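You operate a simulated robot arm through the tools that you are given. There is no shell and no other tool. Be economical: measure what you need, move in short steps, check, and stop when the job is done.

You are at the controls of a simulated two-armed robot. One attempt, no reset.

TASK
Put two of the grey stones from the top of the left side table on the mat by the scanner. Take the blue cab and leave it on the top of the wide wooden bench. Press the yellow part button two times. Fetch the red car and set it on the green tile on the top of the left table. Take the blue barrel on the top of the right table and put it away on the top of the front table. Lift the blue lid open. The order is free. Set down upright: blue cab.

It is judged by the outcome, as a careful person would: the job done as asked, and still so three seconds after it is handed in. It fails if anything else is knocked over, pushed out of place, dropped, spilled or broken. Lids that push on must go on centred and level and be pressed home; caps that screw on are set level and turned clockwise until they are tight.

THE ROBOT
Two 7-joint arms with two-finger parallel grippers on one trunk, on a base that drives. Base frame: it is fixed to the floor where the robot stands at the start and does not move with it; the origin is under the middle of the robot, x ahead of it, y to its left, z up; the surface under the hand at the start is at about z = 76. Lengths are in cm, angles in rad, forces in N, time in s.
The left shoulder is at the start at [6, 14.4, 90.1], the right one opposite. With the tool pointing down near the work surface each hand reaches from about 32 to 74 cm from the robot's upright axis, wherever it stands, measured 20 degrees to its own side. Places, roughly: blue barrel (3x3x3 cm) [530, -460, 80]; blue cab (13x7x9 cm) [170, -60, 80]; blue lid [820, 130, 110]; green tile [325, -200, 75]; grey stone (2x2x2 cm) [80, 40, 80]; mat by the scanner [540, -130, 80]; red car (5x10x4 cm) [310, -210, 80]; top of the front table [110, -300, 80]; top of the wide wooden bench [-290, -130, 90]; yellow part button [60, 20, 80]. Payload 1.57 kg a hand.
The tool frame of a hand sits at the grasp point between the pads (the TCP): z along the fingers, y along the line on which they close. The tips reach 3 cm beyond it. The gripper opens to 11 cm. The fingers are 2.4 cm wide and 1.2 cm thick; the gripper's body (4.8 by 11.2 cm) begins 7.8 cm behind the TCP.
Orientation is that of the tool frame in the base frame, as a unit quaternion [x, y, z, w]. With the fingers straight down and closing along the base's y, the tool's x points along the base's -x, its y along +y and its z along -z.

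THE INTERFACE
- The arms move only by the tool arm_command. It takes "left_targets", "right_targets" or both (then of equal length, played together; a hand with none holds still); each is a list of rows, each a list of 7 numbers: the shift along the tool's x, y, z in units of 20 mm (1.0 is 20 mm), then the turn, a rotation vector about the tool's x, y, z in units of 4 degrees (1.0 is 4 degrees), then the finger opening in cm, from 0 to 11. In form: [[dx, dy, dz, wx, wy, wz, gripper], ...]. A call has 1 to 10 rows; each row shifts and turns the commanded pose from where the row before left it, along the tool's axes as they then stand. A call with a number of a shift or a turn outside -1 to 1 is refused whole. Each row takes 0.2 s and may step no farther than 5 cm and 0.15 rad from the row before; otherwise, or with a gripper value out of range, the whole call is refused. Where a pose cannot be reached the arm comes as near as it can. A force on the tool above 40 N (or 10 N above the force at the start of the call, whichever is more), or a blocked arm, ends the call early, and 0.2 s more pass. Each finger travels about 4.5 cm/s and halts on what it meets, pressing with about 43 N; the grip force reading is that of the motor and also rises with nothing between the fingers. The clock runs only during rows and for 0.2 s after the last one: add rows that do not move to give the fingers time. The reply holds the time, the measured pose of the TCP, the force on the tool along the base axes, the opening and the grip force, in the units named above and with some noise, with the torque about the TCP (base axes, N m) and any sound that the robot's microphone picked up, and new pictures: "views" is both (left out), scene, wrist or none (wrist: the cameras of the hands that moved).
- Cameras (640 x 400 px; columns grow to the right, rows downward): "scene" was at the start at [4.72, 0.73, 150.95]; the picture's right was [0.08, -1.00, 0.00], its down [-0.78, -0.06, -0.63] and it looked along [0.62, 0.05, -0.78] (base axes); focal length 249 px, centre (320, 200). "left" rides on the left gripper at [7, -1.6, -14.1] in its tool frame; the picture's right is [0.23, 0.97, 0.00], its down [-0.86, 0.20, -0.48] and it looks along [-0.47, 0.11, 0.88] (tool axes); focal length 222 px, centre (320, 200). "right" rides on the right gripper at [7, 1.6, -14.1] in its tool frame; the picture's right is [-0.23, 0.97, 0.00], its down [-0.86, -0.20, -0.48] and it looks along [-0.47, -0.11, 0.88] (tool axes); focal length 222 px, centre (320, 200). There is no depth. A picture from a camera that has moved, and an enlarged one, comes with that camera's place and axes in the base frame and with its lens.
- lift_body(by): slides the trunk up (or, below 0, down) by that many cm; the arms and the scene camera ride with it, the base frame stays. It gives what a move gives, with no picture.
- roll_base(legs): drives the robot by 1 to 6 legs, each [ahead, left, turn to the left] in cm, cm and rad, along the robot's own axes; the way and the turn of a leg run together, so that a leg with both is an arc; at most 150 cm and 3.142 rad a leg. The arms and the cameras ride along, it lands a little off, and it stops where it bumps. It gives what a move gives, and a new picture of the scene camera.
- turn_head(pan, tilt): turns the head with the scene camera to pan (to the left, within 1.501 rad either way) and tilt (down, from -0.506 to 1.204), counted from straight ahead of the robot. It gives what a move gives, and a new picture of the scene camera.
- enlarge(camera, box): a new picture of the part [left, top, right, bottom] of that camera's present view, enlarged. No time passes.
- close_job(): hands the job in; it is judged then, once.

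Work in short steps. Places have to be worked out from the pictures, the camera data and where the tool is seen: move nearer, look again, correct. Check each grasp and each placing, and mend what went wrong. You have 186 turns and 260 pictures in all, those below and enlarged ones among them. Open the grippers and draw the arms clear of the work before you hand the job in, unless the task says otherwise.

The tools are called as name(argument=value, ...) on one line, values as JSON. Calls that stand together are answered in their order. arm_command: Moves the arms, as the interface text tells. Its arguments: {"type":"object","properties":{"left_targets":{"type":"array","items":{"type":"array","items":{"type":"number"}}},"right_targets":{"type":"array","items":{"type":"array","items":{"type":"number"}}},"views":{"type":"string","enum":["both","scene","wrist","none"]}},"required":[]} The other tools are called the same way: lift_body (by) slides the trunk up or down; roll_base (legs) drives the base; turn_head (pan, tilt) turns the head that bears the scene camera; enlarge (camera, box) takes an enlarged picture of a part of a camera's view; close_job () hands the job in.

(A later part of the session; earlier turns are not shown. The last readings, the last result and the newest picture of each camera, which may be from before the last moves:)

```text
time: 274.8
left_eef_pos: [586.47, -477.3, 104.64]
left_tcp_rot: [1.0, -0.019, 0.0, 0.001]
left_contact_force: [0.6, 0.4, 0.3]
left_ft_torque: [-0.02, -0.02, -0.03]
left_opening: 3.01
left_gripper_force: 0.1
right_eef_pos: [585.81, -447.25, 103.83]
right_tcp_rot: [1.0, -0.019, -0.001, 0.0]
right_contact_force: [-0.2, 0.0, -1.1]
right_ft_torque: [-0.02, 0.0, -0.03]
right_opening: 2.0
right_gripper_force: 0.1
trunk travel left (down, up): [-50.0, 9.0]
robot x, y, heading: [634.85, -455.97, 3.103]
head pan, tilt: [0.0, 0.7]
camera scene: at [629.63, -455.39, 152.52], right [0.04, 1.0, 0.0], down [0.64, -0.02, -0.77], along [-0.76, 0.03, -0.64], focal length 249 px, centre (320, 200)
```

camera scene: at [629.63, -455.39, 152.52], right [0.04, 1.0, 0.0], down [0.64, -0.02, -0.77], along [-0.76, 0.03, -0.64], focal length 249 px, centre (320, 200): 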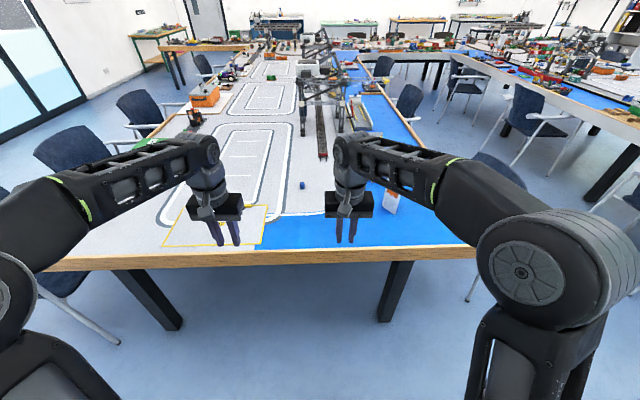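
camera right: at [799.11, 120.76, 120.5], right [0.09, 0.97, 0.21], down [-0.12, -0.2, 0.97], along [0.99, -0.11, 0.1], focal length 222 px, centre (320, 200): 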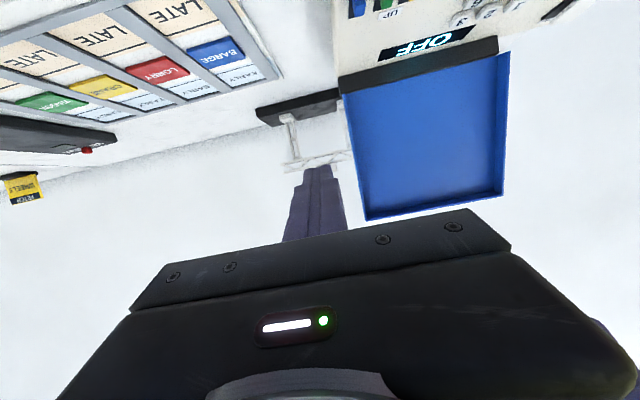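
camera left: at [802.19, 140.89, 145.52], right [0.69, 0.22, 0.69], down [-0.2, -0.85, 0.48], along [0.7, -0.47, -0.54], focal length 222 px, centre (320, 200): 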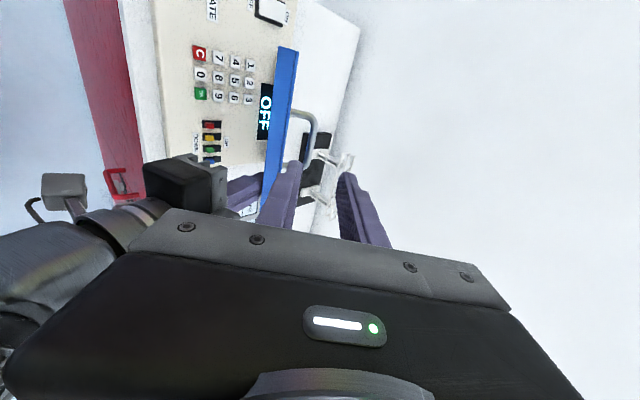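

The blue barrel is at about [528.5, -461]. I roll to about x = 607, slightly right, squared up to the table.

roll_base(legs=[[28, -4, 0.037]])

arm_command(left_targets=[[-0.8, -0.3, 0.2, 0, -1, 0, 6], [-0.8, -0.3, 0.2, 0, -1, 0, 6], [-0.8, -0.3, 0.2, 0, -1, 0, 6], [-0.8, -0.3, 0.2, 0, -1, 0, 6], [-0.8, -0.3, 0.3, 0, -1, 0, 6], [-0.7, 0, 0.4, 0, -1, 0, 6], [-0.7, 0, 0.4, 0, -1, 0, 6], [-0.6, 0, 0.4, 0, -1, 0, 6]], views="both")

```text
time: 276.7
left_eef_pos: [559.27, -474.39, 104.6]
left_tcp_rot: [1.0, -0.002, 0.0, 0.001]
left_contact_force: [-0.9, -0.4, 0.2]
left_ft_torque: [-0.01, -0.03, -0.02]
left_opening: 3.03
left_gripper_force: 0.1
right_eef_pos: [557.73, -444.43, 103.83]
right_tcp_rot: [1.0, -0.003, 0.0, 0.0]
right_contact_force: [-0.1, 0.1, 0.2]
right_ft_torque: [-0.01, -0.04, -0.05]
right_opening: 2.01
right_gripper_force: 0.1
trunk travel left (down, up): [-50.0, 9.0]
robot x, y, heading: [607.39, -450.9, 3.141]
head pan, tilt: [0.0, 0.7]
camera scene: at [601.66, -451.0, 152.51], right [0.0, 1.0, 0.0], down [0.64, 0.0, -0.76], along [-0.76, 0.0, -0.64], focal length 249 px, centre (320, 200)
```

scene: 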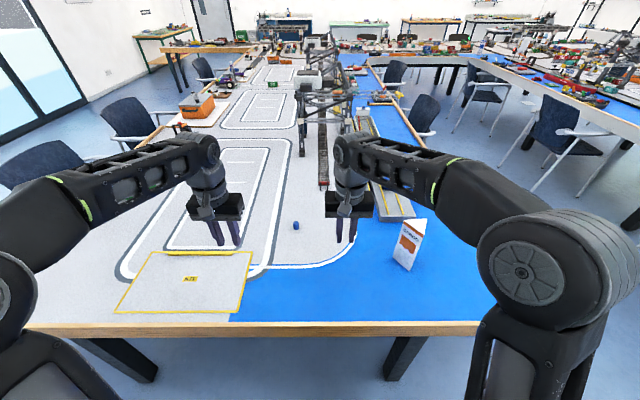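

```text
time: 278.5
left_eef_pos: [546.43, -471.33, 103.02]
left_tcp_rot: [0.961, -0.003, -0.277, 0.0]
left_contact_force: [0.3, 0.4, 0.5]
left_ft_torque: [0.0, -0.01, -0.01]
left_opening: 5.99
left_gripper_force: 0.1
right_eef_pos: [557.76, -444.2, 103.74]
right_tcp_rot: [1.0, -0.003, 0.0, 0.0]
right_contact_force: [-1.0, -0.4, 0.4]
right_ft_torque: [-0.04, 0.03, 0.01]
right_opening: 2.0
right_gripper_force: 0.0
trunk travel left (down, up): [-50.0, 9.0]
robot x, y, heading: [607.3, -451.2, 3.135]
head pan, tilt: [0.0, 0.7]
camera scene: at [601.77, -451.02, 152.52], right [0.0, 1.0, 0.0], down [0.64, 0.0, -0.76], along [-0.76, 0.0, -0.64], focal length 249 px, centre (320, 200)
camera left: at [559.9, -469.75, 111.33], right [0.19, -0.98, -0.12], down [-0.47, -0.2, 0.86], along [-0.86, -0.1, -0.5], focal length 222 px, centre (320, 200)
```

scene: 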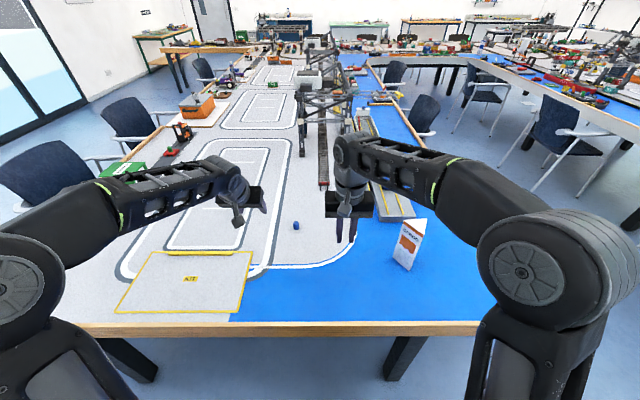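
left: 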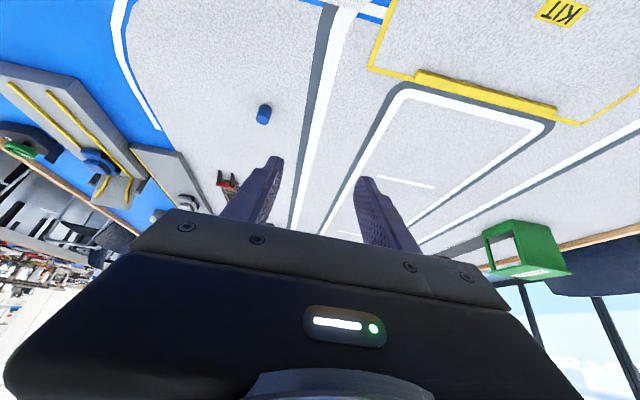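

Barrel confirmed at about [529.6, -460.7]. I approach along the tilted fingers to a pre-grasp point.

arm_command(left_targets=[[-0.04, -0.53, 1, 0, 0, 0, 6], [-0.04, -0.53, 1, 0, 0, 0, 6], [-0.04, -0.53, 1, 0, 0, 0, 6], [-0.04, -0.53, 1, 0, 0, 0, 6], [-0.04, -0.53, 1, 0, 0, 0, 6], [-0.04, -0.53, 1, 0, 0, 0, 6], [-0.04, -0.53, 1, 0, 0, 0, 6], [-0.04, -0.53, 1, 0, 0, 0, 6], [-0.04, -0.53, 1, 0, 0, 0, 6], [-0.04, -0.53, 1, 0, 0, 0, 6]], views="wrist")

```text
time: 280.7
left_eef_pos: [535.24, -460.62, 86.62]
left_tcp_rot: [0.961, -0.003, -0.277, -0.001]
left_contact_force: [-0.5, -0.5, 0.1]
left_ft_torque: [0.01, -0.03, 0.02]
left_opening: 6.01
left_gripper_force: 0.0
right_eef_pos: [557.75, -444.33, 103.91]
right_tcp_rot: [1.0, -0.003, 0.001, 0.0]
right_contact_force: [0.6, 0.5, -1.0]
right_ft_torque: [-0.01, -0.03, -0.01]
right_opening: 2.0
right_gripper_force: 0.0
trunk travel left (down, up): [-50.0, 9.0]
robot x, y, heading: [606.79, -450.99, 3.137]
head pan, tilt: [0.0, 0.7]
camera left: at [548.55, -459.08, 95.02], right [0.19, -0.98, -0.12], down [-0.47, -0.2, 0.86], along [-0.86, -0.1, -0.5], focal length 222 px, centre (320, 200)
```

left: 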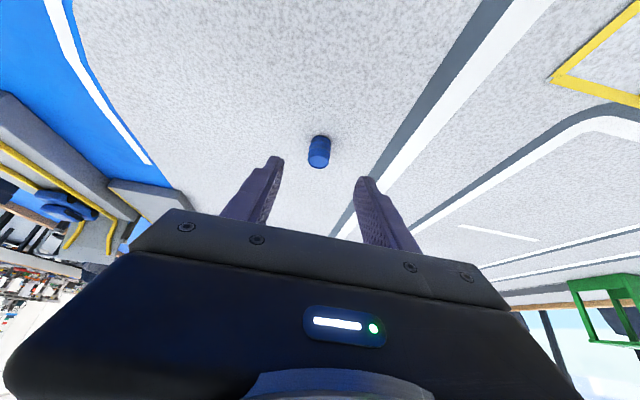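

Aligned. I advance along the fingers onto the barrel and close.

arm_command(left_targets=[[0, -0.1, 0.9, 0, 0, 0, 6], [0, 0, 0.9, 0, 0, 0, 6], [0, 0, 0.9, 0, 0, 0, 6], [0, 0, 0.7, 0, 0, 0, 6], [0, 0, 0.5, 0, 0, 0, 6], [0, 0, 0, 0, 0, 0, 6]], views="wrist")

```text
time: 282.1
left_eef_pos: [531.12, -460.48, 79.93]
left_tcp_rot: [0.961, -0.003, -0.275, 0.0]
left_contact_force: [0.5, -0.3, 0.1]
left_ft_torque: [0.0, -0.04, 0.01]
left_opening: 6.01
left_gripper_force: 0.1
right_eef_pos: [557.69, -444.22, 103.83]
right_tcp_rot: [1.0, -0.004, -0.001, 0.0]
right_contact_force: [-0.1, 0.5, -0.4]
right_ft_torque: [-0.02, -0.04, 0.0]
right_opening: 1.98
right_gripper_force: 0.1
trunk travel left (down, up): [-50.0, 9.0]
robot x, y, heading: [607.35, -451.14, 3.139]
head pan, tilt: [0.0, 0.7]
camera left: at [544.48, -458.83, 88.28], right [0.19, -0.98, -0.12], down [-0.47, -0.2, 0.86], along [-0.86, -0.1, -0.5], focal length 222 px, centre (320, 200)
```

left: 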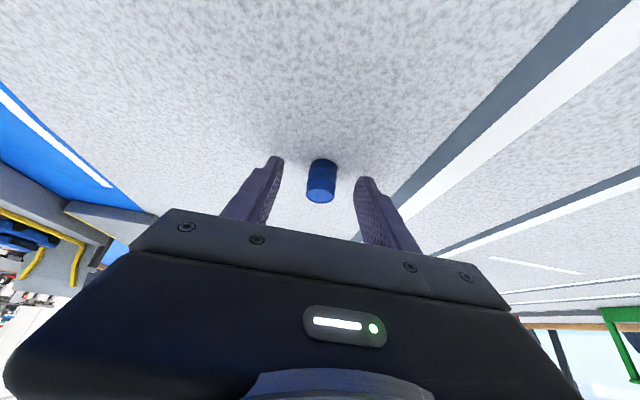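

The barrel is between the fingertips. Close and lift straight up.

arm_command(left_targets=[[0, 0, 0, 0, 0, 0, 4.5], [0, 0, 0, 0, 0, 0, 3], [0, 0, 0, 0, 0, 0, 1.5], [0, 0, 0, 0, 0, 0, 1.2], [0, 0, 0, 0, 0, 0, 1.2]], views="none")

arm_command(left_targets=[[-0.25, 0, -0.4, 0, 0, 0, 1.2], [-0.5, 0, -0.8, 0, 0, 0, 1.2], [-0.5, 0, -0.8, 0, 0, 0, 1.2], [-0.4, 0, -0.85, 0, 0, 0, 1.2], [-0.3, 0, -0.9, 0, 0, 0, 1.2], [-0.2, 0, -1, 0, 0, 0, 1.2], [0, 0, -1, 0, 0.5, 0, 1.2], [0.3, 0, -1, 0, 1, 0, 1.2], [0.3, 0, -1, 0, 1, 0, 1.2], [0.3, 0, -1, 0, 1, 0, 1.2]], views="wrist")

```text
time: 283.3
left_eef_pos: [531.18, -460.35, 79.91]
left_tcp_rot: [0.961, -0.003, -0.277, 0.0]
left_contact_force: [-1.2, -0.8, 1.1]
left_ft_torque: [-0.03, 0.01, -0.01]
left_opening: 2.23
left_gripper_force: 35.6
right_eef_pos: [557.68, -444.26, 103.92]
right_tcp_rot: [1.0, -0.002, -0.002, 0.0]
right_contact_force: [0.5, -0.5, 0.1]
right_ft_torque: [0.0, 0.01, 0.03]
right_opening: 1.99
right_gripper_force: 0.0
trunk travel left (down, up): [-50.0, 9.0]
robot x, y, heading: [607.03, -451.14, 3.137]
head pan, tilt: [0.0, 0.7]
```

```text
time: 285.5
left_eef_pos: [537.74, -460.44, 96.49]
left_tcp_rot: [0.988, -0.003, -0.156, 0.001]
left_contact_force: [-0.5, 0.4, -0.2]
left_ft_torque: [0.01, -0.04, 0.0]
left_opening: 2.23
left_gripper_force: 35.0
right_eef_pos: [557.73, -444.28, 103.94]
right_tcp_rot: [1.0, -0.004, -0.001, 0.001]
right_contact_force: [-0.1, 0.1, 0.0]
right_ft_torque: [-0.01, 0.03, 0.04]
right_opening: 2.01
right_gripper_force: 0.2
trunk travel left (down, up): [-50.0, 9.0]
robot x, y, heading: [607.39, -451.51, 3.134]
head pan, tilt: [0.0, 0.7]
camera left: at [548.8, -458.84, 107.91], right [0.21, -0.98, -0.07], down [-0.67, -0.19, 0.72], along [-0.72, -0.11, -0.69], focal length 222 px, centre (320, 200)
```

left: 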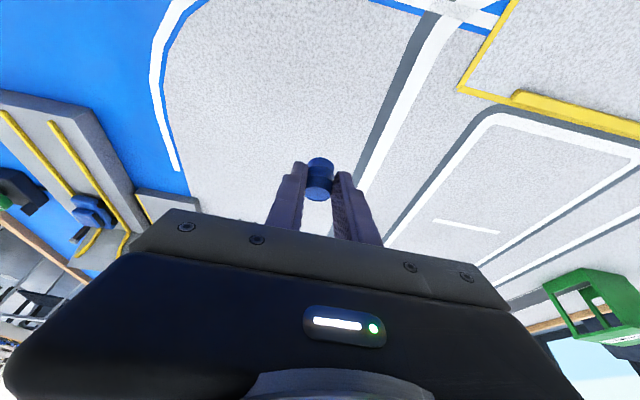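

The barrel is held. I level and retract the left hand, back away, and slide over to face the inside of the U between the tables.

arm_command(left_targets=[[0.6, 0.3, -0.4, 0, 1, 0, 1.2], [0.6, 0.3, -0.4, 0, 1, 0, 1.2], [0.6, 0.3, -0.4, 0, 1, 0, 1.2], [0.6, 0.3, -0.4, 0, 1, 0, 1.2], [0.6, 0.3, -0.4, 0, 0.5, 0, 1.2], [0.6, 0, -0.4, 0, 0, 0, 1.2], [0.6, 0, -0.3, 0, 0, 0, 1.2], [0.6, 0, 0, 0, 0, 0, 1.2], [0.6, 0, 0, 0, 0, 0, 1.2], [0.6, 0, 0, 0, 0, 0, 1.2]], views="none")

roll_base(legs=[[-40, 0, 0], [0, -150, 0]])

turn_head(pan=0, tilt=0.5)

```text
time: 287.7
left_eef_pos: [550.41, -463.45, 100.93]
left_tcp_rot: [1.0, -0.004, 0.0, 0.001]
left_contact_force: [-0.8, 0.2, 0.2]
left_ft_torque: [0.0, -0.01, -0.02]
left_opening: 2.2
left_gripper_force: 35.7
right_eef_pos: [557.73, -444.34, 103.97]
right_tcp_rot: [1.0, -0.004, -0.001, 0.0]
right_contact_force: [0.3, -0.4, 1.1]
right_ft_torque: [0.01, 0.0, 0.02]
right_opening: 2.0
right_gripper_force: 0.0
trunk travel left (down, up): [-50.0, 9.0]
robot x, y, heading: [607.09, -451.39, 3.141]
head pan, tilt: [0.0, 0.7]
```

```text
time: 297.1
left_eef_pos: [590.8, -315.24, 100.75]
left_tcp_rot: [1.0, -0.007, 0.001, 0.0]
left_contact_force: [-0.3, 0.7, 0.0]
left_ft_torque: [0.0, -0.03, -0.01]
left_opening: 2.23
left_gripper_force: 35.0
right_eef_pos: [598.18, -296.15, 103.82]
right_tcp_rot: [1.0, -0.007, -0.001, 0.0]
right_contact_force: [-0.2, 0.0, 1.0]
right_ft_torque: [-0.05, -0.03, -0.04]
right_opening: 1.98
right_gripper_force: 0.1
trunk travel left (down, up): [-50.0, 9.0]
robot x, y, heading: [647.78, -303.44, 3.129]
head pan, tilt: [0.0, 0.7]
camera scene: at [642.16, -303.17, 152.52], right [0.01, 1.0, 0.0], down [0.64, -0.01, -0.76], along [-0.76, 0.01, -0.64], focal length 249 px, centre (320, 200)
```

scene: 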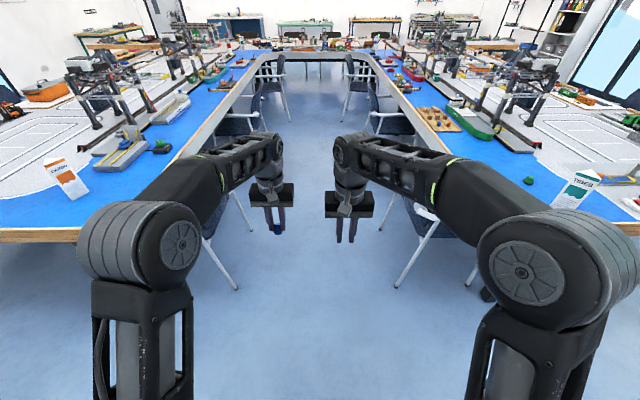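

```text
time: 297.9
left_eef_pos: [590.69, -315.22, 100.89]
left_tcp_rot: [1.0, -0.007, 0.0, 0.001]
left_contact_force: [0.4, 0.0, -0.3]
left_ft_torque: [-0.02, 0.0, 0.0]
left_opening: 2.22
left_gripper_force: 34.9
right_eef_pos: [598.2, -296.05, 103.94]
right_tcp_rot: [1.0, -0.008, 0.0, -0.001]
right_contact_force: [0.1, 0.2, -0.6]
right_ft_torque: [0.01, 0.0, -0.04]
right_opening: 1.98
right_gripper_force: 0.1
trunk travel left (down, up): [-50.0, 9.0]
robot x, y, heading: [647.72, -303.67, 3.13]
head pan, tilt: [0.0, 0.499]
camera scene: at [641.55, -303.19, 154.28], right [0.01, 1.0, 0.0], down [0.48, -0.01, -0.88], along [-0.88, 0.01, -0.48], focal length 249 px, centre (320, 200)
```

scene: 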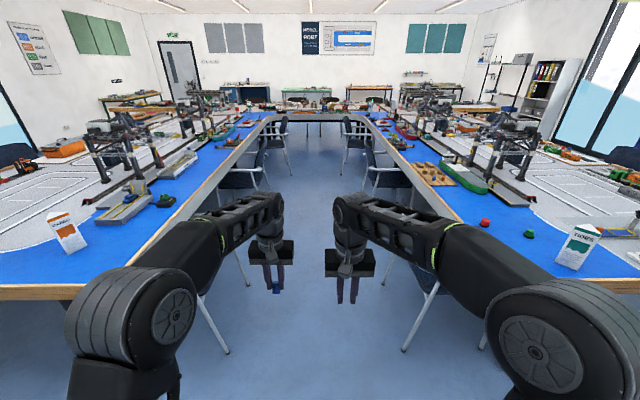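

Chair feet are at about y = -359 and y = -250, so the corridor is about 100 cm wide. I drive in along y = -304.

roll_base(legs=[[0, 0, 0.012], [150, 0, 0], [130, 0, 0]])

turn_head(pan=-0.7, tilt=0.6)

```text
time: 311.8
left_eef_pos: [309.08, -308.54, 100.81]
left_tcp_rot: [1.0, -0.013, 0.0, 0.001]
left_contact_force: [-0.2, 0.0, 0.4]
left_ft_torque: [0.01, -0.01, -0.01]
left_opening: 2.22
left_gripper_force: 35.1
right_eef_pos: [316.75, -289.6, 103.83]
right_tcp_rot: [1.0, -0.013, -0.001, 0.001]
right_contact_force: [-0.2, -0.8, 0.2]
right_ft_torque: [-0.01, 0.01, 0.0]
right_opening: 2.01
right_gripper_force: 0.0
trunk travel left (down, up): [-50.0, 9.0]
robot x, y, heading: [366.02, -297.53, 3.119]
head pan, tilt: [0.0, 0.499]
camera scene: at [359.98, -297.25, 154.28], right [0.02, 1.0, 0.0], down [0.48, -0.01, -0.88], along [-0.88, 0.02, -0.48], focal length 249 px, centre (320, 200)
```

scene: 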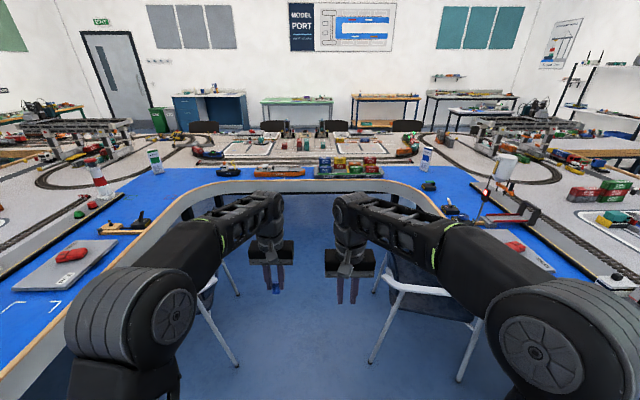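

```text
time: 312.9
left_eef_pos: [309.01, -308.72, 100.8]
left_tcp_rot: [1.0, -0.012, 0.0, 0.001]
left_contact_force: [-0.1, -0.1, -0.2]
left_ft_torque: [-0.04, 0.0, 0.02]
left_opening: 2.21
left_gripper_force: 35.5
right_eef_pos: [316.64, -289.56, 103.85]
right_tcp_rot: [1.0, -0.012, -0.001, 0.0]
right_contact_force: [0.0, 0.3, -0.1]
right_ft_torque: [-0.01, -0.01, -0.01]
right_opening: 2.01
right_gripper_force: 0.0
trunk travel left (down, up): [-50.0, 9.0]
robot x, y, heading: [366.05, -297.75, 3.122]
head pan, tilt: [-0.7, 0.6]
camera scene: at [362.48, -291.62, 153.38], right [0.66, 0.75, 0.0], down [0.42, -0.37, -0.83], along [-0.62, 0.55, -0.56], focal length 249 px, centre (320, 200)
```

scene: 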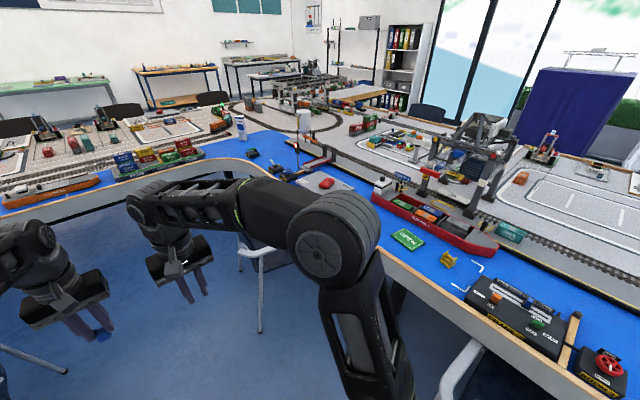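

The green tile is at about [327, -208]. I drive to x about 318 and turn to face the left table from inside, then look for the red car.

roll_base(legs=[[48, 0, 0.02], [0, 0, -1.571]])

turn_head(pan=0, tilt=0.75)

```text
time: 319.6
left_eef_pos: [305.59, -240.01, 100.78]
left_tcp_rot: [-0.702, 0.712, 0.001, -0.001]
left_contact_force: [-0.2, 0.2, -0.5]
left_ft_torque: [0.03, 0.0, 0.0]
left_opening: 2.2
left_gripper_force: 35.1
right_eef_pos: [324.85, -247.45, 103.81]
right_tcp_rot: [-0.701, 0.713, 0.001, 0.001]
right_contact_force: [-0.4, 0.0, -0.5]
right_ft_torque: [0.0, -0.05, 0.02]
right_opening: 2.01
right_gripper_force: 0.0
trunk travel left (down, up): [-50.0, 9.0]
robot x, y, heading: [317.67, -296.49, 1.556]
head pan, tilt: [-0.7, 0.6]
camera scene: at [323.3, -292.93, 153.38], right [0.76, -0.65, 0.0], down [-0.37, -0.43, -0.82], along [0.54, 0.62, -0.57], focal length 249 px, centre (320, 200)
```

scene: 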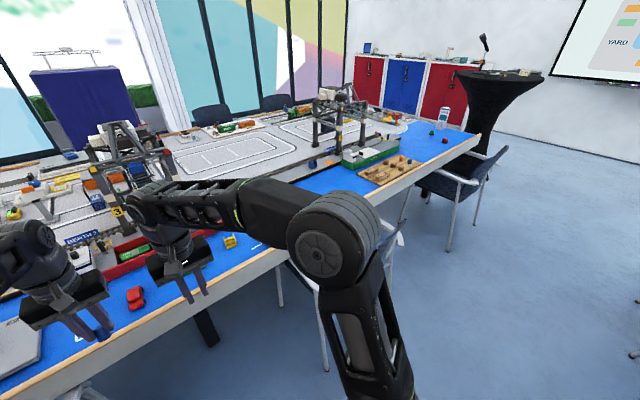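

```text
time: 320.7
left_eef_pos: [305.6, -239.93, 100.7]
left_tcp_rot: [-0.702, 0.712, 0.001, -0.001]
left_contact_force: [-0.1, 0.3, -0.4]
left_ft_torque: [0.03, 0.02, -0.02]
left_opening: 2.22
left_gripper_force: 35.0
right_eef_pos: [324.8, -247.46, 103.82]
right_tcp_rot: [-0.702, 0.712, 0.0, 0.001]
right_contact_force: [-0.2, 0.5, 0.3]
right_ft_torque: [-0.03, 0.0, -0.01]
right_opening: 1.99
right_gripper_force: 0.1
trunk travel left (down, up): [-50.0, 9.0]
robot x, y, heading: [317.51, -296.78, 1.561]
head pan, tilt: [0.0, 0.75]
camera scene: at [317.62, -291.33, 152.09], right [1.0, -0.01, 0.0], down [-0.01, -0.68, -0.73], along [0.01, 0.73, -0.68], focal length 249 px, centre (320, 200)
```

scene: 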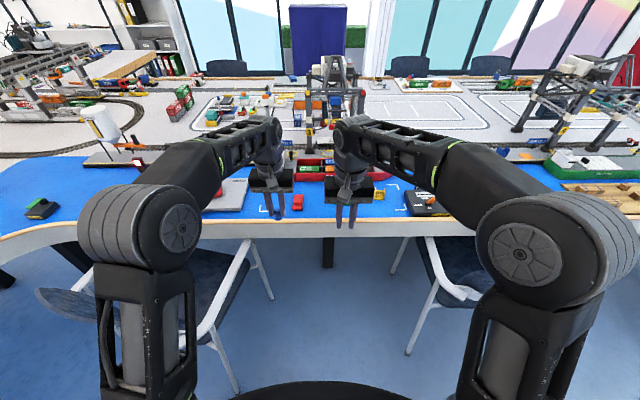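

The red car is at about [309, -213]; chair feet leave a gap from x = 288 to 366. I draw the hands back some, then move to about [326, -270].

arm_command(left_targets=[[1, 0.5, 0, 0, 0, 0, 1.2], [1, 0.5, 0, 0, 0, 0, 1.2], [1, 0.5, 0, 0, 0, 0, 1.2], [1, 0.5, 0, 0, 0, 0, 1.2], [1, 0.5, 0, 0, 0, 0, 1.2], [1, 0.5, 0, 0, 0, 0, 1.2]], right_targets=[[1, -0.5, 0, 0, 0, 0, 4], [1, -0.5, 0, 0, 0, 0, 6], [0.5, -0.5, 0, 0, 0, 0, 8], [0, -0.5, 0, 0, 0, 0, 9], [0, -0.5, 0, 0, 0, 0, 9], [0, -0.5, 0, 0, 0, 0, 9]], views="none")

roll_base(legs=[[0, -7, 0.01], [25, 0, 0]])

arm_command(right_targets=[[0, 0, 0, 0, 0, 0, 9]], views="wrist")

```text
time: 322.1
left_eef_pos: [299.56, -251.82, 100.81]
left_tcp_rot: [-0.702, 0.712, 0.001, 0.0]
left_contact_force: [-0.1, -0.6, 0.6]
left_ft_torque: [0.02, 0.0, 0.02]
left_opening: 2.21
left_gripper_force: 34.6
right_eef_pos: [330.74, -252.5, 103.95]
right_tcp_rot: [-0.702, 0.712, 0.001, 0.0]
right_contact_force: [-0.2, -0.1, 0.0]
right_ft_torque: [0.01, 0.01, 0.03]
right_opening: 9.0
right_gripper_force: 0.1
trunk travel left (down, up): [-50.0, 9.0]
robot x, y, heading: [317.56, -296.79, 1.56]
head pan, tilt: [0.0, 0.75]
```

```text
time: 324.5
left_eef_pos: [306.09, -226.82, 100.72]
left_tcp_rot: [-0.706, 0.708, 0.001, 0.0]
left_contact_force: [-0.4, 0.0, -1.0]
left_ft_torque: [-0.04, -0.01, 0.01]
left_opening: 2.22
left_gripper_force: 35.0
right_eef_pos: [337.39, -227.24, 103.93]
right_tcp_rot: [-0.705, 0.709, 0.0, 0.0]
right_contact_force: [0.7, 0.6, -0.5]
right_ft_torque: [-0.02, -0.02, 0.0]
right_opening: 8.99
right_gripper_force: 0.0
trunk travel left (down, up): [-50.0, 9.0]
robot x, y, heading: [324.78, -271.61, 1.565]
head pan, tilt: [0.0, 0.75]
camera scene: at [324.67, -266.25, 152.08], right [1.0, 0.0, 0.0], down [0.0, -0.68, -0.73], along [0.0, 0.73, -0.68], focal length 249 px, centre (320, 200)
```

scene: 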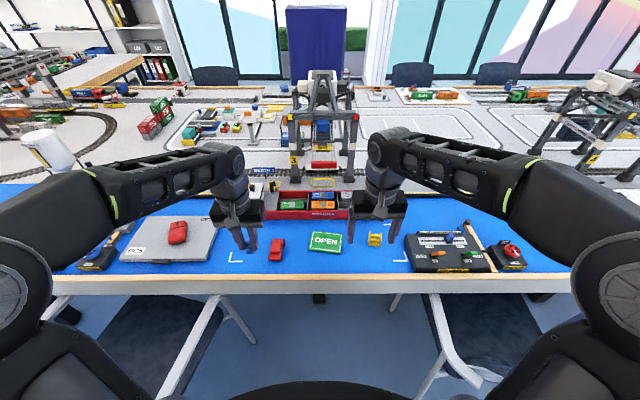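

```text
time: 324.9
left_eef_pos: [306.17, -226.96, 100.91]
left_tcp_rot: [-0.705, 0.709, 0.001, 0.0]
left_contact_force: [-0.3, 0.7, -0.4]
left_ft_torque: [-0.03, 0.03, 0.0]
left_opening: 2.21
left_gripper_force: 34.9
right_eef_pos: [337.38, -227.36, 103.95]
right_tcp_rot: [-0.705, 0.709, 0.0, 0.001]
right_contact_force: [0.4, -0.6, 0.1]
right_ft_torque: [0.01, 0.01, 0.0]
right_opening: 9.0
right_gripper_force: 0.1
trunk travel left (down, up): [-50.0, 9.0]
robot x, y, heading: [324.48, -271.64, 1.562]
head pan, tilt: [0.0, 0.75]
camera right: at [335.75, -234.51, 118.01], right [-0.97, 0.23, 0.0], down [0.2, 0.85, 0.48], along [0.11, 0.47, -0.88], focal length 222 px, centre (320, 200)
```

right: 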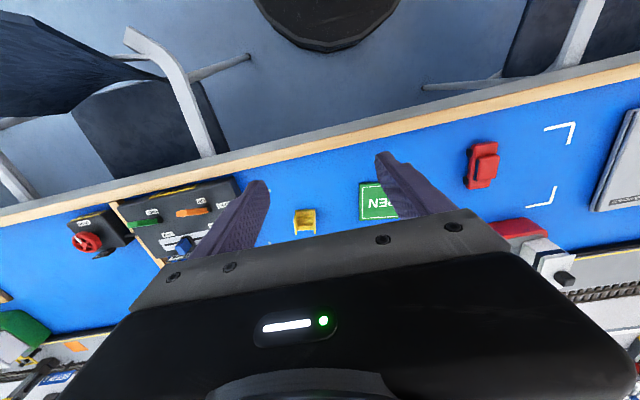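

The red car lies at about [308.8, -212.6], the green OPEN tile at [326.6, -208]. I enlarge the view of both.

enlarge(camera="scene", box=[230, 210, 390, 280])

enlarge(camera="right", box=[340, 110, 600, 240])

```text
4.00 times, centred on (310, 245) of scene
camera zoom: at [324.67, -266.34, 152.09], right [1.0, 0.0, 0.0], down [0.0, -0.68, -0.73], along [0.0, 0.73, -0.68], focal length 997 px, centre (360, 20)
```

zoom: 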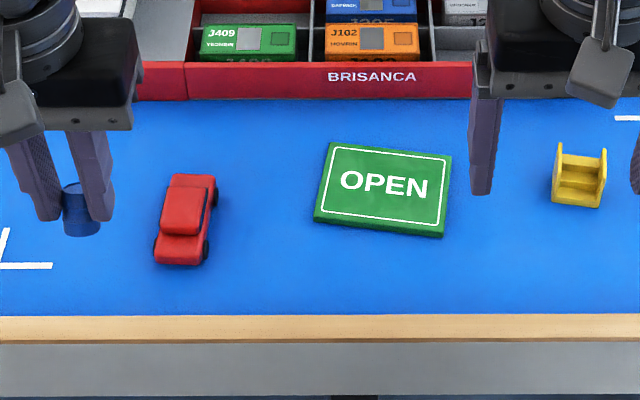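

```text
2.46 times, centred on (470, 175) of right
camera zoom: at [335.75, -234.51, 118.01], right [-0.97, 0.23, 0.0], down [0.2, 0.85, 0.48], along [0.11, 0.47, -0.88], focal length 547 px, centre (-49, 262)
```

zoom: 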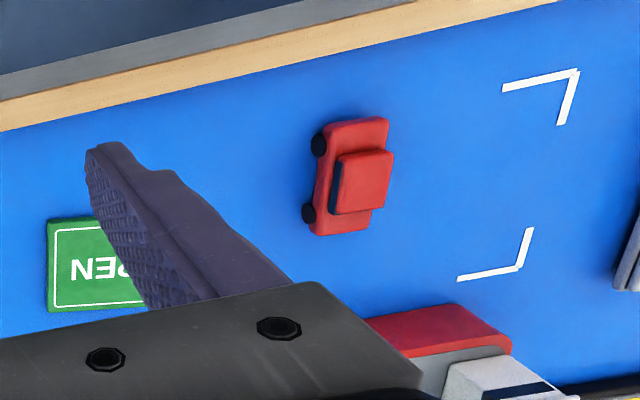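

Car centre about [309, -213], aligned with y; tile 12 x 9.7 cm. I move the left hand (with the barrel) aside and bring the right hand over the car.

arm_command(left_targets=[[0.3, 1, 0, 0, 0, 0, 1.2], [0.3, 1, 0, 0, 0, 0, 1.2], [0.3, 1, 0, 0, 0, 0, 1.2], [0.3, 1, 0, 0, 0, 0, 1.2], [0.3, 1, 0, 0, 0, 0, 1.2], [0.3, 1, 0, 0, 0, 0, 1.2], [0.3, 1, 0, 0, 0, 0, 1.2], [0.3, 1, 0, 0, 0, 0, 1.2], [0.3, 1, 0, 0, 0, 0, 1.2], [0, 0, 0, 0, 0, 0, 1.2]], right_targets=[[-0.5, 0, 0, 0, 0, 0, 9], [-0.5, 0.5, 0, 0, 0, 0, 9], [-0.7, 1, 0, 0, 0, 0, 9], [-0.7, 1, 0, 0, 0, 0, 9], [-0.7, 1, 0, 0, 0, 0, 9], [-0.7, 1, 0, 0, 0, 0, 9], [-0.7, 1, 0, 0, 0, 0, 9], [-0.7, 1, 0, 0, 0, 0, 9], [-0.7, 1, 0, 0, 0, 0, 9], [-0.7, 1, 0.2, 0, 0, 0, 9]], views="none")

arm_command(right_targets=[[-0.1, 1, 0.3, 0, 0, 0, 9], [-0.1, 1, 0.5, 0, 0, 0, 9], [-0.1, 1, 0.5, 0, 0, 0, 9], [-0.1, 1, 0.5, 0, 0, 0, 9], [0, 1, 0.5, 0, 0, 0, 8.5], [0, 0.6, 0.5, 0, 0, 0, 8.5], [0, 0, 0.5, 0, 0, 0, 8.5]], views="both")

```text
time: 327.1
left_eef_pos: [287.99, -232.36, 100.78]
left_tcp_rot: [-0.706, 0.708, 0.001, 0.0]
left_contact_force: [-0.5, -0.2, -0.7]
left_ft_torque: [-0.02, -0.03, -0.03]
left_opening: 2.22
left_gripper_force: 35.1
right_eef_pos: [325.19, -217.76, 103.94]
right_tcp_rot: [-0.704, 0.71, 0.0, 0.001]
right_contact_force: [0.4, -0.3, -0.4]
right_ft_torque: [-0.03, 0.01, 0.02]
right_opening: 8.98
right_gripper_force: 0.1
right hand out of reach, approached as far as the arm can: row 8, 9, 10
trunk travel left (down, up): [-50.0, 9.0]
robot x, y, heading: [324.68, -272.04, 1.565]
head pan, tilt: [0.0, 0.75]
```

```text
time: 328.7
left_eef_pos: [288.02, -232.16, 100.72]
left_tcp_rot: [-0.705, 0.709, 0.001, -0.001]
left_contact_force: [0.5, 0.0, -0.1]
left_ft_torque: [0.02, 0.0, 0.0]
left_opening: 2.21
left_gripper_force: 35.1
right_eef_pos: [314.17, -216.72, 97.41]
right_tcp_rot: [-0.705, 0.709, 0.001, 0.001]
right_contact_force: [0.7, -0.1, -0.6]
right_ft_torque: [-0.01, 0.01, -0.03]
right_opening: 8.51
right_gripper_force: 0.0
trunk travel left (down, up): [-50.0, 9.0]
robot x, y, heading: [324.5, -271.76, 1.564]
head pan, tilt: [0.0, 0.75]
camera scene: at [324.67, -266.37, 152.09], right [1.0, 0.0, 0.0], down [0.0, -0.68, -0.73], along [0.0, 0.73, -0.68], focal length 249 px, centre (320, 200)
camera right: at [312.56, -223.9, 111.43], right [-0.97, 0.23, 0.0], down [0.2, 0.85, 0.48], along [0.11, 0.47, -0.88], focal length 222 px, centre (320, 200)
```

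scene: 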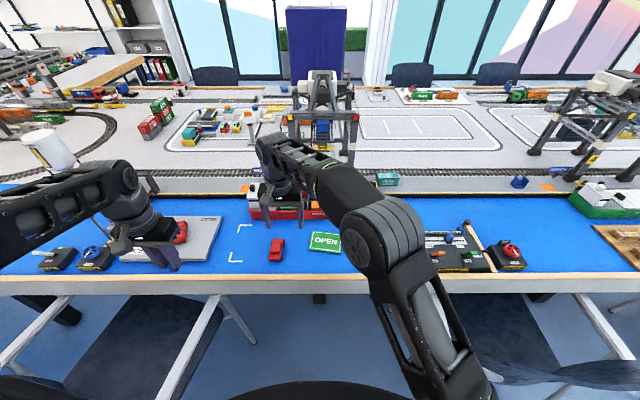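
right: 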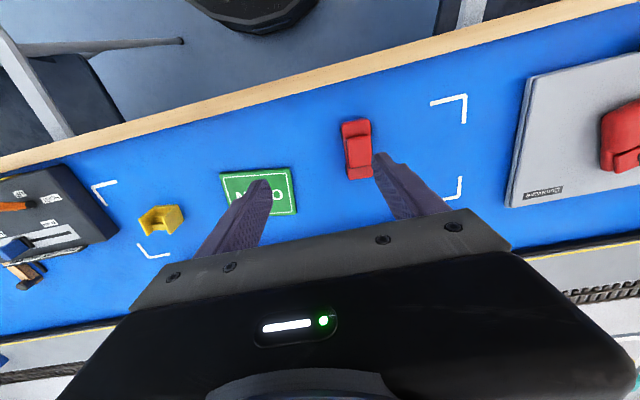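

Car measured again at [309.2, -213.5], turned about 4° clockwise. I align over it and descend.

arm_command(right_targets=[[-0.8, 0.9, 0, 0, 0, 1, 8.5], [-0.8, 0.9, 0.2, 0, 0, 0, 8.5], [0, 0.7, 0.6, 0, 0, 0, 8.5], [0, 0, 1, 0, 0, 0, 8.5], [0, 0, 1, 0, 0, 0, 8.5], [0, 0, 1, 0, 0, 0, 8.5], [0, 0, 1, 0, 0, 0, 8.5], [0, 0, 0.6, 0, 0, 0, 8.5], [0, 0, 0, 0, 0, 0, 8.5]], views="wrist")

```text
time: 330.7
left_eef_pos: [288.07, -232.2, 100.77]
left_tcp_rot: [-0.706, 0.708, 0.001, -0.002]
left_contact_force: [0.2, 0.1, 0.2]
left_ft_torque: [-0.02, -0.01, 0.01]
left_opening: 2.25
left_gripper_force: 35.0
right_eef_pos: [311.93, -215.87, 86.95]
right_tcp_rot: [-0.679, 0.734, 0.0, 0.001]
right_contact_force: [0.4, 0.2, 0.3]
right_ft_torque: [-0.01, 0.02, 0.05]
right_opening: 8.49
right_gripper_force: 0.1
right hand out of reach, approached as far as the arm can: row 1, 2
trunk travel left (down, up): [-50.0, 9.0]
robot x, y, heading: [324.49, -271.58, 1.57]
head pan, tilt: [0.0, 0.75]
camera right: at [309.76, -222.9, 101.05], right [-0.95, 0.3, 0.0], down [0.26, 0.84, 0.48], along [0.14, 0.46, -0.88], focal length 222 px, centre (320, 200)
```

right: 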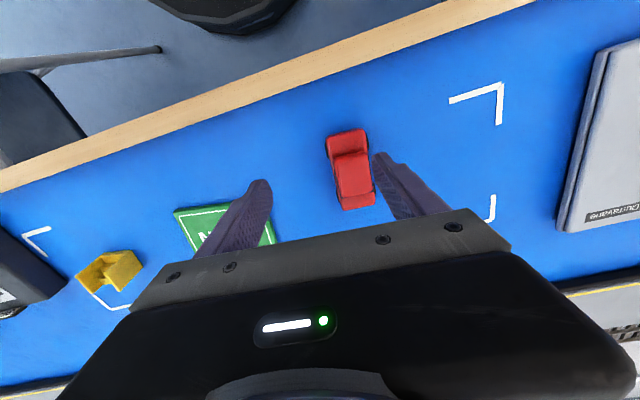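

The right arm is near its limit across the body, so I shift the base 2.5 cm ahead and 2.8 cm left instead.

roll_base(legs=[[2.5, 2.8, 0]])

arm_command(right_targets=[[0, 0, 0.7, 0, 0, 0, 8.5], [0, 0, 0.7, 0, 0, 0, 8.5], [0, 0, 0.2, 0, 0, 0, 8.5]], views="wrist")

```text
time: 331.6
left_eef_pos: [285.12, -229.73, 100.64]
left_tcp_rot: [-0.704, 0.71, 0.0, 0.001]
left_contact_force: [-0.5, 0.2, -1.0]
left_ft_torque: [-0.03, -0.04, 0.0]
left_opening: 2.23
left_gripper_force: 35.0
right_eef_pos: [309.01, -213.32, 86.89]
right_tcp_rot: [-0.679, 0.734, -0.001, 0.001]
right_contact_force: [-0.8, 0.3, -0.6]
right_ft_torque: [0.0, -0.03, -0.03]
right_opening: 8.52
right_gripper_force: 0.0
trunk travel left (down, up): [-50.0, 9.0]
robot x, y, heading: [321.43, -269.5, 1.566]
head pan, tilt: [0.0, 0.75]
camera scene: at [321.66, -263.7, 152.08], right [1.0, -0.01, 0.0], down [0.0, -0.68, -0.73], along [0.0, 0.73, -0.68], focal length 249 px, centre (320, 200)
```

scene: 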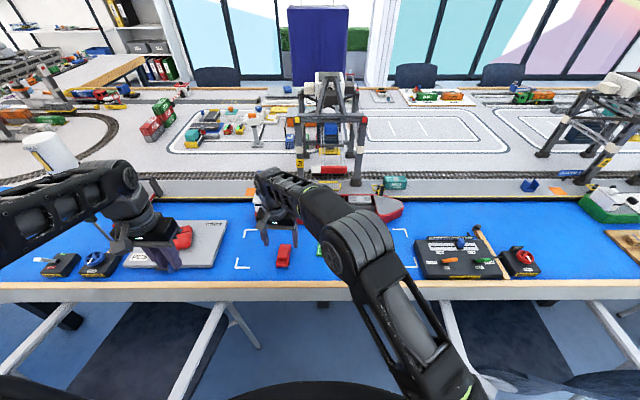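

```text
time: 332.4
left_eef_pos: [285.19, -229.69, 100.69]
left_tcp_rot: [-0.705, 0.709, 0.0, -0.001]
left_contact_force: [0.5, 0.5, -0.1]
left_ft_torque: [0.02, -0.01, -0.01]
left_opening: 2.21
left_gripper_force: 35.5
right_eef_pos: [309.18, -213.27, 83.84]
right_tcp_rot: [-0.679, 0.734, 0.0, 0.0]
right_contact_force: [0.3, 0.3, 0.0]
right_ft_torque: [0.0, 0.0, -0.01]
right_opening: 8.5
right_gripper_force: 0.0
trunk travel left (down, up): [-50.0, 9.0]
robot x, y, heading: [321.73, -269.35, 1.565]
head pan, tilt: [0.0, 0.75]
camera right: at [306.96, -220.3, 97.86], right [-0.95, 0.3, 0.0], down [0.27, 0.84, 0.48], along [0.14, 0.46, -0.88], focal length 222 px, centre (320, 200)
```

right: 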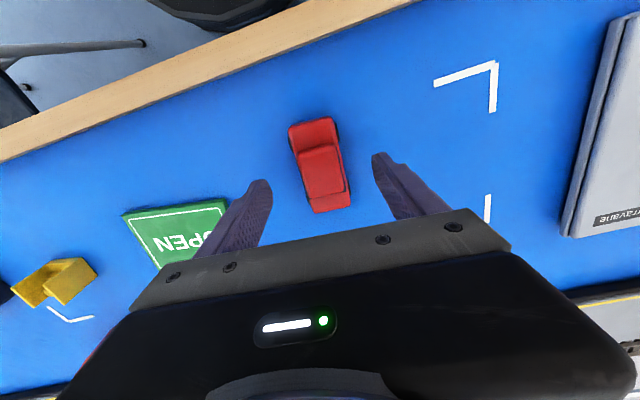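

Car is centred between the fingers. I lower to z = 80 and close.

arm_command(right_targets=[[0.2, 0.1, 0.7, 0, 0, 0, 8], [0, 0, 0.7, 0, 0, 0, 8], [0, 0, 0.5, 0, 0, 0, 8], [0, 0, 0, 0, 0, 0, 7], [0, 0, 0, 0, 0, 0, 5.5], [0, 0, 0, 0, 0, 0, 4], [0, 0, 0, 0, 0, 0, 3.5], [0, 0, 0, 0, 0, 0, 3.5]], views="wrist")

```text
time: 334.2
left_eef_pos: [285.24, -229.69, 100.76]
left_tcp_rot: [-0.704, 0.71, 0.0, -0.001]
left_contact_force: [0.8, -0.2, 0.2]
left_ft_torque: [0.01, -0.02, 0.04]
left_opening: 2.24
left_gripper_force: 34.8
right_eef_pos: [308.76, -213.9, 79.93]
right_tcp_rot: [-0.679, 0.734, 0.001, 0.001]
right_contact_force: [0.4, -0.3, -0.6]
right_ft_torque: [0.02, 0.02, 0.01]
right_opening: 4.19
right_gripper_force: 29.7
trunk travel left (down, up): [-50.0, 9.0]
robot x, y, heading: [321.54, -269.11, 1.566]
head pan, tilt: [0.0, 0.75]
camera right: at [306.62, -220.8, 94.02], right [-0.95, 0.3, 0.0], down [0.26, 0.84, 0.48], along [0.14, 0.46, -0.88], focal length 222 px, centre (320, 200)
```

right: 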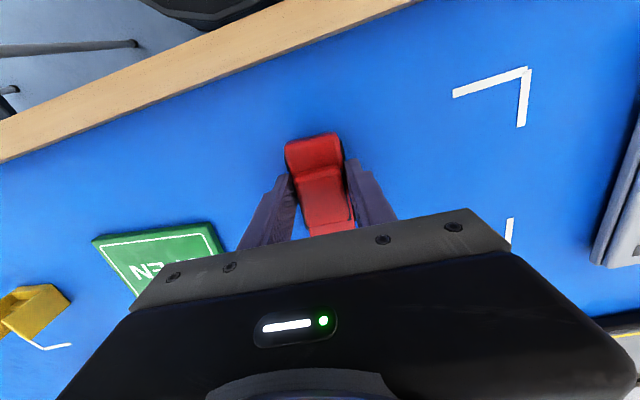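

Car gripped (4.2 cm). I lift and carry it over the tile centre near [327.2, -208.6].

arm_command(right_targets=[[0, 0, -0.5, 0, 0, 0, 3.5], [0, 0, -1, 0, 0, 0, 3.5], [0, 0, -1, 0, 0, 0, 3.5], [0, -0.5, -1, 0, 0, 0, 3.5], [-0.3, -1, -0.5, 0, 0, 0, 3.5], [-0.3, -1, 0, 0, 0, 0, 3.5], [-0.4, -1, 0, 0, 0, 0, 3.5], [-0.4, -1, 0, 0, 0, 0, 3.5], [-0.4, -1, 0, 0, 0, 0, 3.5], [-0.4, -1, 0, 0, 0, 0, 3.5]], views="none")

arm_command(right_targets=[[-0.4, -1, 0, 0, 0, 0, 3.5], [-0.4, -1, 0, 0, 0, 0, 3.5], [-0.4, -0.5, 0, 0, 0, -1, 3.5], [0, 0, 0, 0, 0, -1, 3.5], [0, 0, 0, 0, 0, -1, 3.5], [0, 0, 0, 0, 0, -1, 3.5], [0, 0, 0, 0, 0, -1, 3.5], [0, 0, 0, 0, 0, -1, 3.5], [0, 0, 0, 0, 0, -1, 3.5], [0, 0, 0, 0, 0, -1, 3.5]], views="none")

arm_command(right_targets=[[0, 0, 0, 0, 0, -1, 3.5], [0, 0, 0, 0, 0, -1, 3.5], [0, 0, 0, 0, 0, -1, 3.5], [0, 0, 0, 0, 0, -1, 3.5], [0, 0, 0, 0, 0, -1, 3.5], [0, 0, 0, 0, 0, -1, 3.5], [0, 0, 0, 0, 0, -1, 3.5], [0, 0, 0, 0, 0, -1, 3.5], [0, 0, 0, 0, 0, -1, 3.5], [0, 0, 0, 0, 0, -1, 3.5]], views="none")

arm_command(right_targets=[[0, 0, 0, 0, 0, -1, 3.5], [0, 0, 0, 0, 0, -1, 3.5], [0, 0, 0, 0, 0, -1, 3.5], [0, 0, 0, 0, 0, -1, 3.5], [0, 0, 0, 0, 0, 0, 3.5]], views="both")

```text
time: 336.4
left_eef_pos: [285.32, -229.62, 100.75]
left_tcp_rot: [-0.705, 0.709, 0.001, 0.0]
left_contact_force: [-0.3, -0.2, 0.4]
left_ft_torque: [0.01, 0.0, 0.01]
left_opening: 2.21
left_gripper_force: 34.6
right_eef_pos: [322.15, -210.61, 88.07]
right_tcp_rot: [-0.68, 0.733, 0.0, 0.0]
right_contact_force: [-0.4, -0.9, -0.8]
right_ft_torque: [-0.03, -0.02, -0.02]
right_opening: 4.13
right_gripper_force: 43.4
trunk travel left (down, up): [-50.0, 9.0]
robot x, y, heading: [321.58, -269.3, 1.568]
head pan, tilt: [0.0, 0.75]
```

```text
time: 338.6
left_eef_pos: [285.2, -229.7, 100.76]
left_tcp_rot: [-0.705, 0.709, 0.0, 0.0]
left_contact_force: [0.6, 0.1, -0.2]
left_ft_torque: [0.0, -0.01, 0.02]
left_opening: 2.22
left_gripper_force: 35.1
right_eef_pos: [327.3, -208.42, 87.85]
right_tcp_rot: [0.856, -0.517, 0.0, 0.001]
right_contact_force: [-0.1, -0.2, -1.5]
right_ft_torque: [0.03, -0.02, -0.02]
right_opening: 4.12
right_gripper_force: 42.8
trunk travel left (down, up): [-50.0, 9.0]
robot x, y, heading: [321.62, -269.02, 1.568]
head pan, tilt: [0.0, 0.75]
```

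```text
time: 340.8
left_eef_pos: [285.2, -229.88, 100.73]
left_tcp_rot: [-0.705, 0.71, 0.0, -0.001]
left_contact_force: [0.9, -0.6, -0.7]
left_ft_torque: [0.02, 0.02, 0.03]
left_opening: 2.23
left_gripper_force: 35.2
right_eef_pos: [327.25, -208.32, 87.98]
right_tcp_rot: [0.981, -0.194, -0.001, -0.001]
right_contact_force: [0.0, 0.3, -1.5]
right_ft_torque: [0.0, 0.01, 0.01]
right_opening: 4.1
right_gripper_force: 42.9
trunk travel left (down, up): [-50.0, 9.0]
robot x, y, heading: [321.52, -269.06, 1.566]
head pan, tilt: [0.0, 0.75]
```

```text
time: 342.0
left_eef_pos: [285.2, -229.66, 100.82]
left_tcp_rot: [-0.705, 0.709, 0.0, -0.001]
left_contact_force: [0.4, -0.1, -1.4]
left_ft_torque: [-0.03, -0.01, 0.01]
left_opening: 2.24
left_gripper_force: 35.3
right_eef_pos: [327.22, -208.39, 87.9]
right_tcp_rot: [0.999, -0.055, 0.0, 0.0]
right_contact_force: [-0.8, 0.3, -1.5]
right_ft_torque: [0.01, 0.0, 0.0]
right_opening: 4.11
right_gripper_force: 42.8
trunk travel left (down, up): [-50.0, 9.0]
robot x, y, heading: [321.81, -269.13, 1.566]
head pan, tilt: [0.0, 0.75]
camera scene: at [321.83, -263.83, 152.09], right [1.0, -0.01, 0.0], down [0.0, -0.68, -0.73], along [0.0, 0.73, -0.68], focal length 249 px, centre (320, 200)
camera right: at [334.07, -210.92, 102.07], right [-0.33, -0.94, 0.0], down [-0.83, 0.29, 0.48], along [-0.45, 0.16, -0.88], focal length 222 px, centre (320, 200)
```

scene: 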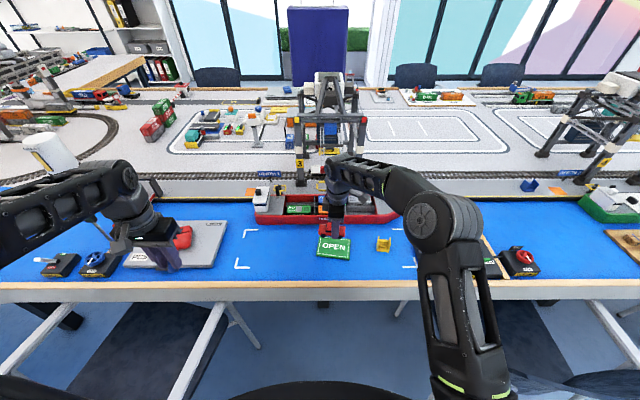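
right: 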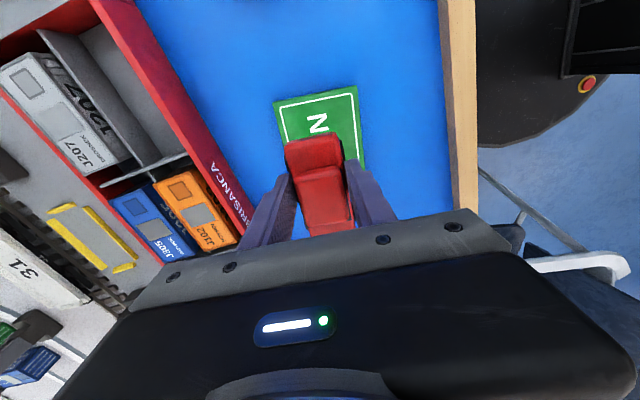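

Car is aligned with the tile and centred over it. I lower it gently until contact.

arm_command(right_targets=[[0, 0, 0.8, 0, 0, 0, 3.5], [0, 0, 0.8, 0, 0, 0, 3.5], [0, 0, 0.8, 0, 0, 0, 3.5], [0, 0, 0.5, 0, 0, 0, 3.5], [0, 0, 0.2, 0, 0, 0, 3.5], [0, 0, 0.1, 0, 0, 0, 3.5], [0, 0, 0, 0, 0, 0, 3.5]], views="none")

```text
time: 343.6
left_eef_pos: [285.16, -229.7, 100.71]
left_tcp_rot: [-0.705, 0.709, 0.001, -0.001]
left_contact_force: [-0.3, -0.1, 0.1]
left_ft_torque: [-0.02, 0.0, 0.01]
left_opening: 2.22
left_gripper_force: 35.3
right_eef_pos: [327.27, -208.42, 81.6]
right_tcp_rot: [0.998, -0.055, 0.0, 0.0]
right_contact_force: [0.2, 0.7, -1.9]
right_ft_torque: [0.02, -0.05, 0.0]
right_opening: 4.1
right_gripper_force: 43.0
trunk travel left (down, up): [-50.0, 9.0]
robot x, y, heading: [321.44, -269.49, 1.569]
head pan, tilt: [0.0, 0.75]
```

arm_command(right_targets=[[0, 0, 0.1, 0, 0, 0, 3.5], [0, 0, 0.1, 0, 0, 0, 3.5], [0, 0, 0.1, 0, 0, 0, 3.5], [0, 0, 0, 0, 0, 0, 3.5]], views="wrist")

```text
time: 344.6
left_eef_pos: [285.18, -229.75, 100.78]
left_tcp_rot: [-0.704, 0.71, 0.001, -0.001]
left_contact_force: [0.3, 0.7, -0.5]
left_ft_torque: [0.02, 0.01, 0.03]
left_opening: 2.21
left_gripper_force: 35.0
right_eef_pos: [327.24, -208.33, 80.96]
right_tcp_rot: [0.998, -0.056, 0.0, -0.002]
right_contact_force: [-0.4, -0.1, -0.5]
right_ft_torque: [0.02, -0.01, 0.0]
right_opening: 4.14
right_gripper_force: 43.4
trunk travel left (down, up): [-50.0, 9.0]
robot x, y, heading: [321.75, -269.52, 1.564]
head pan, tilt: [0.0, 0.75]
camera right: at [334.1, -210.9, 95.08], right [-0.33, -0.94, 0.0], down [-0.83, 0.29, 0.48], along [-0.45, 0.16, -0.88], focal length 222 px, centre (320, 200)
```

right: 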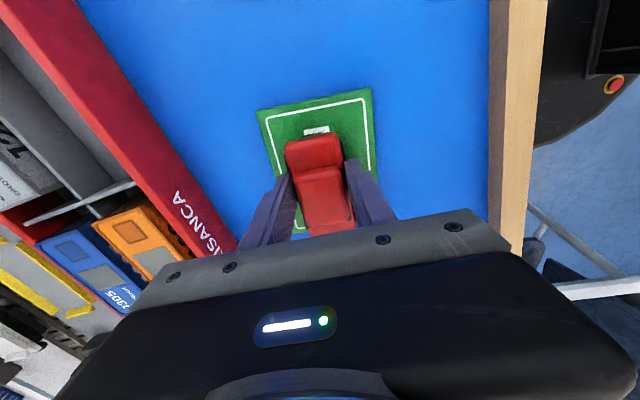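

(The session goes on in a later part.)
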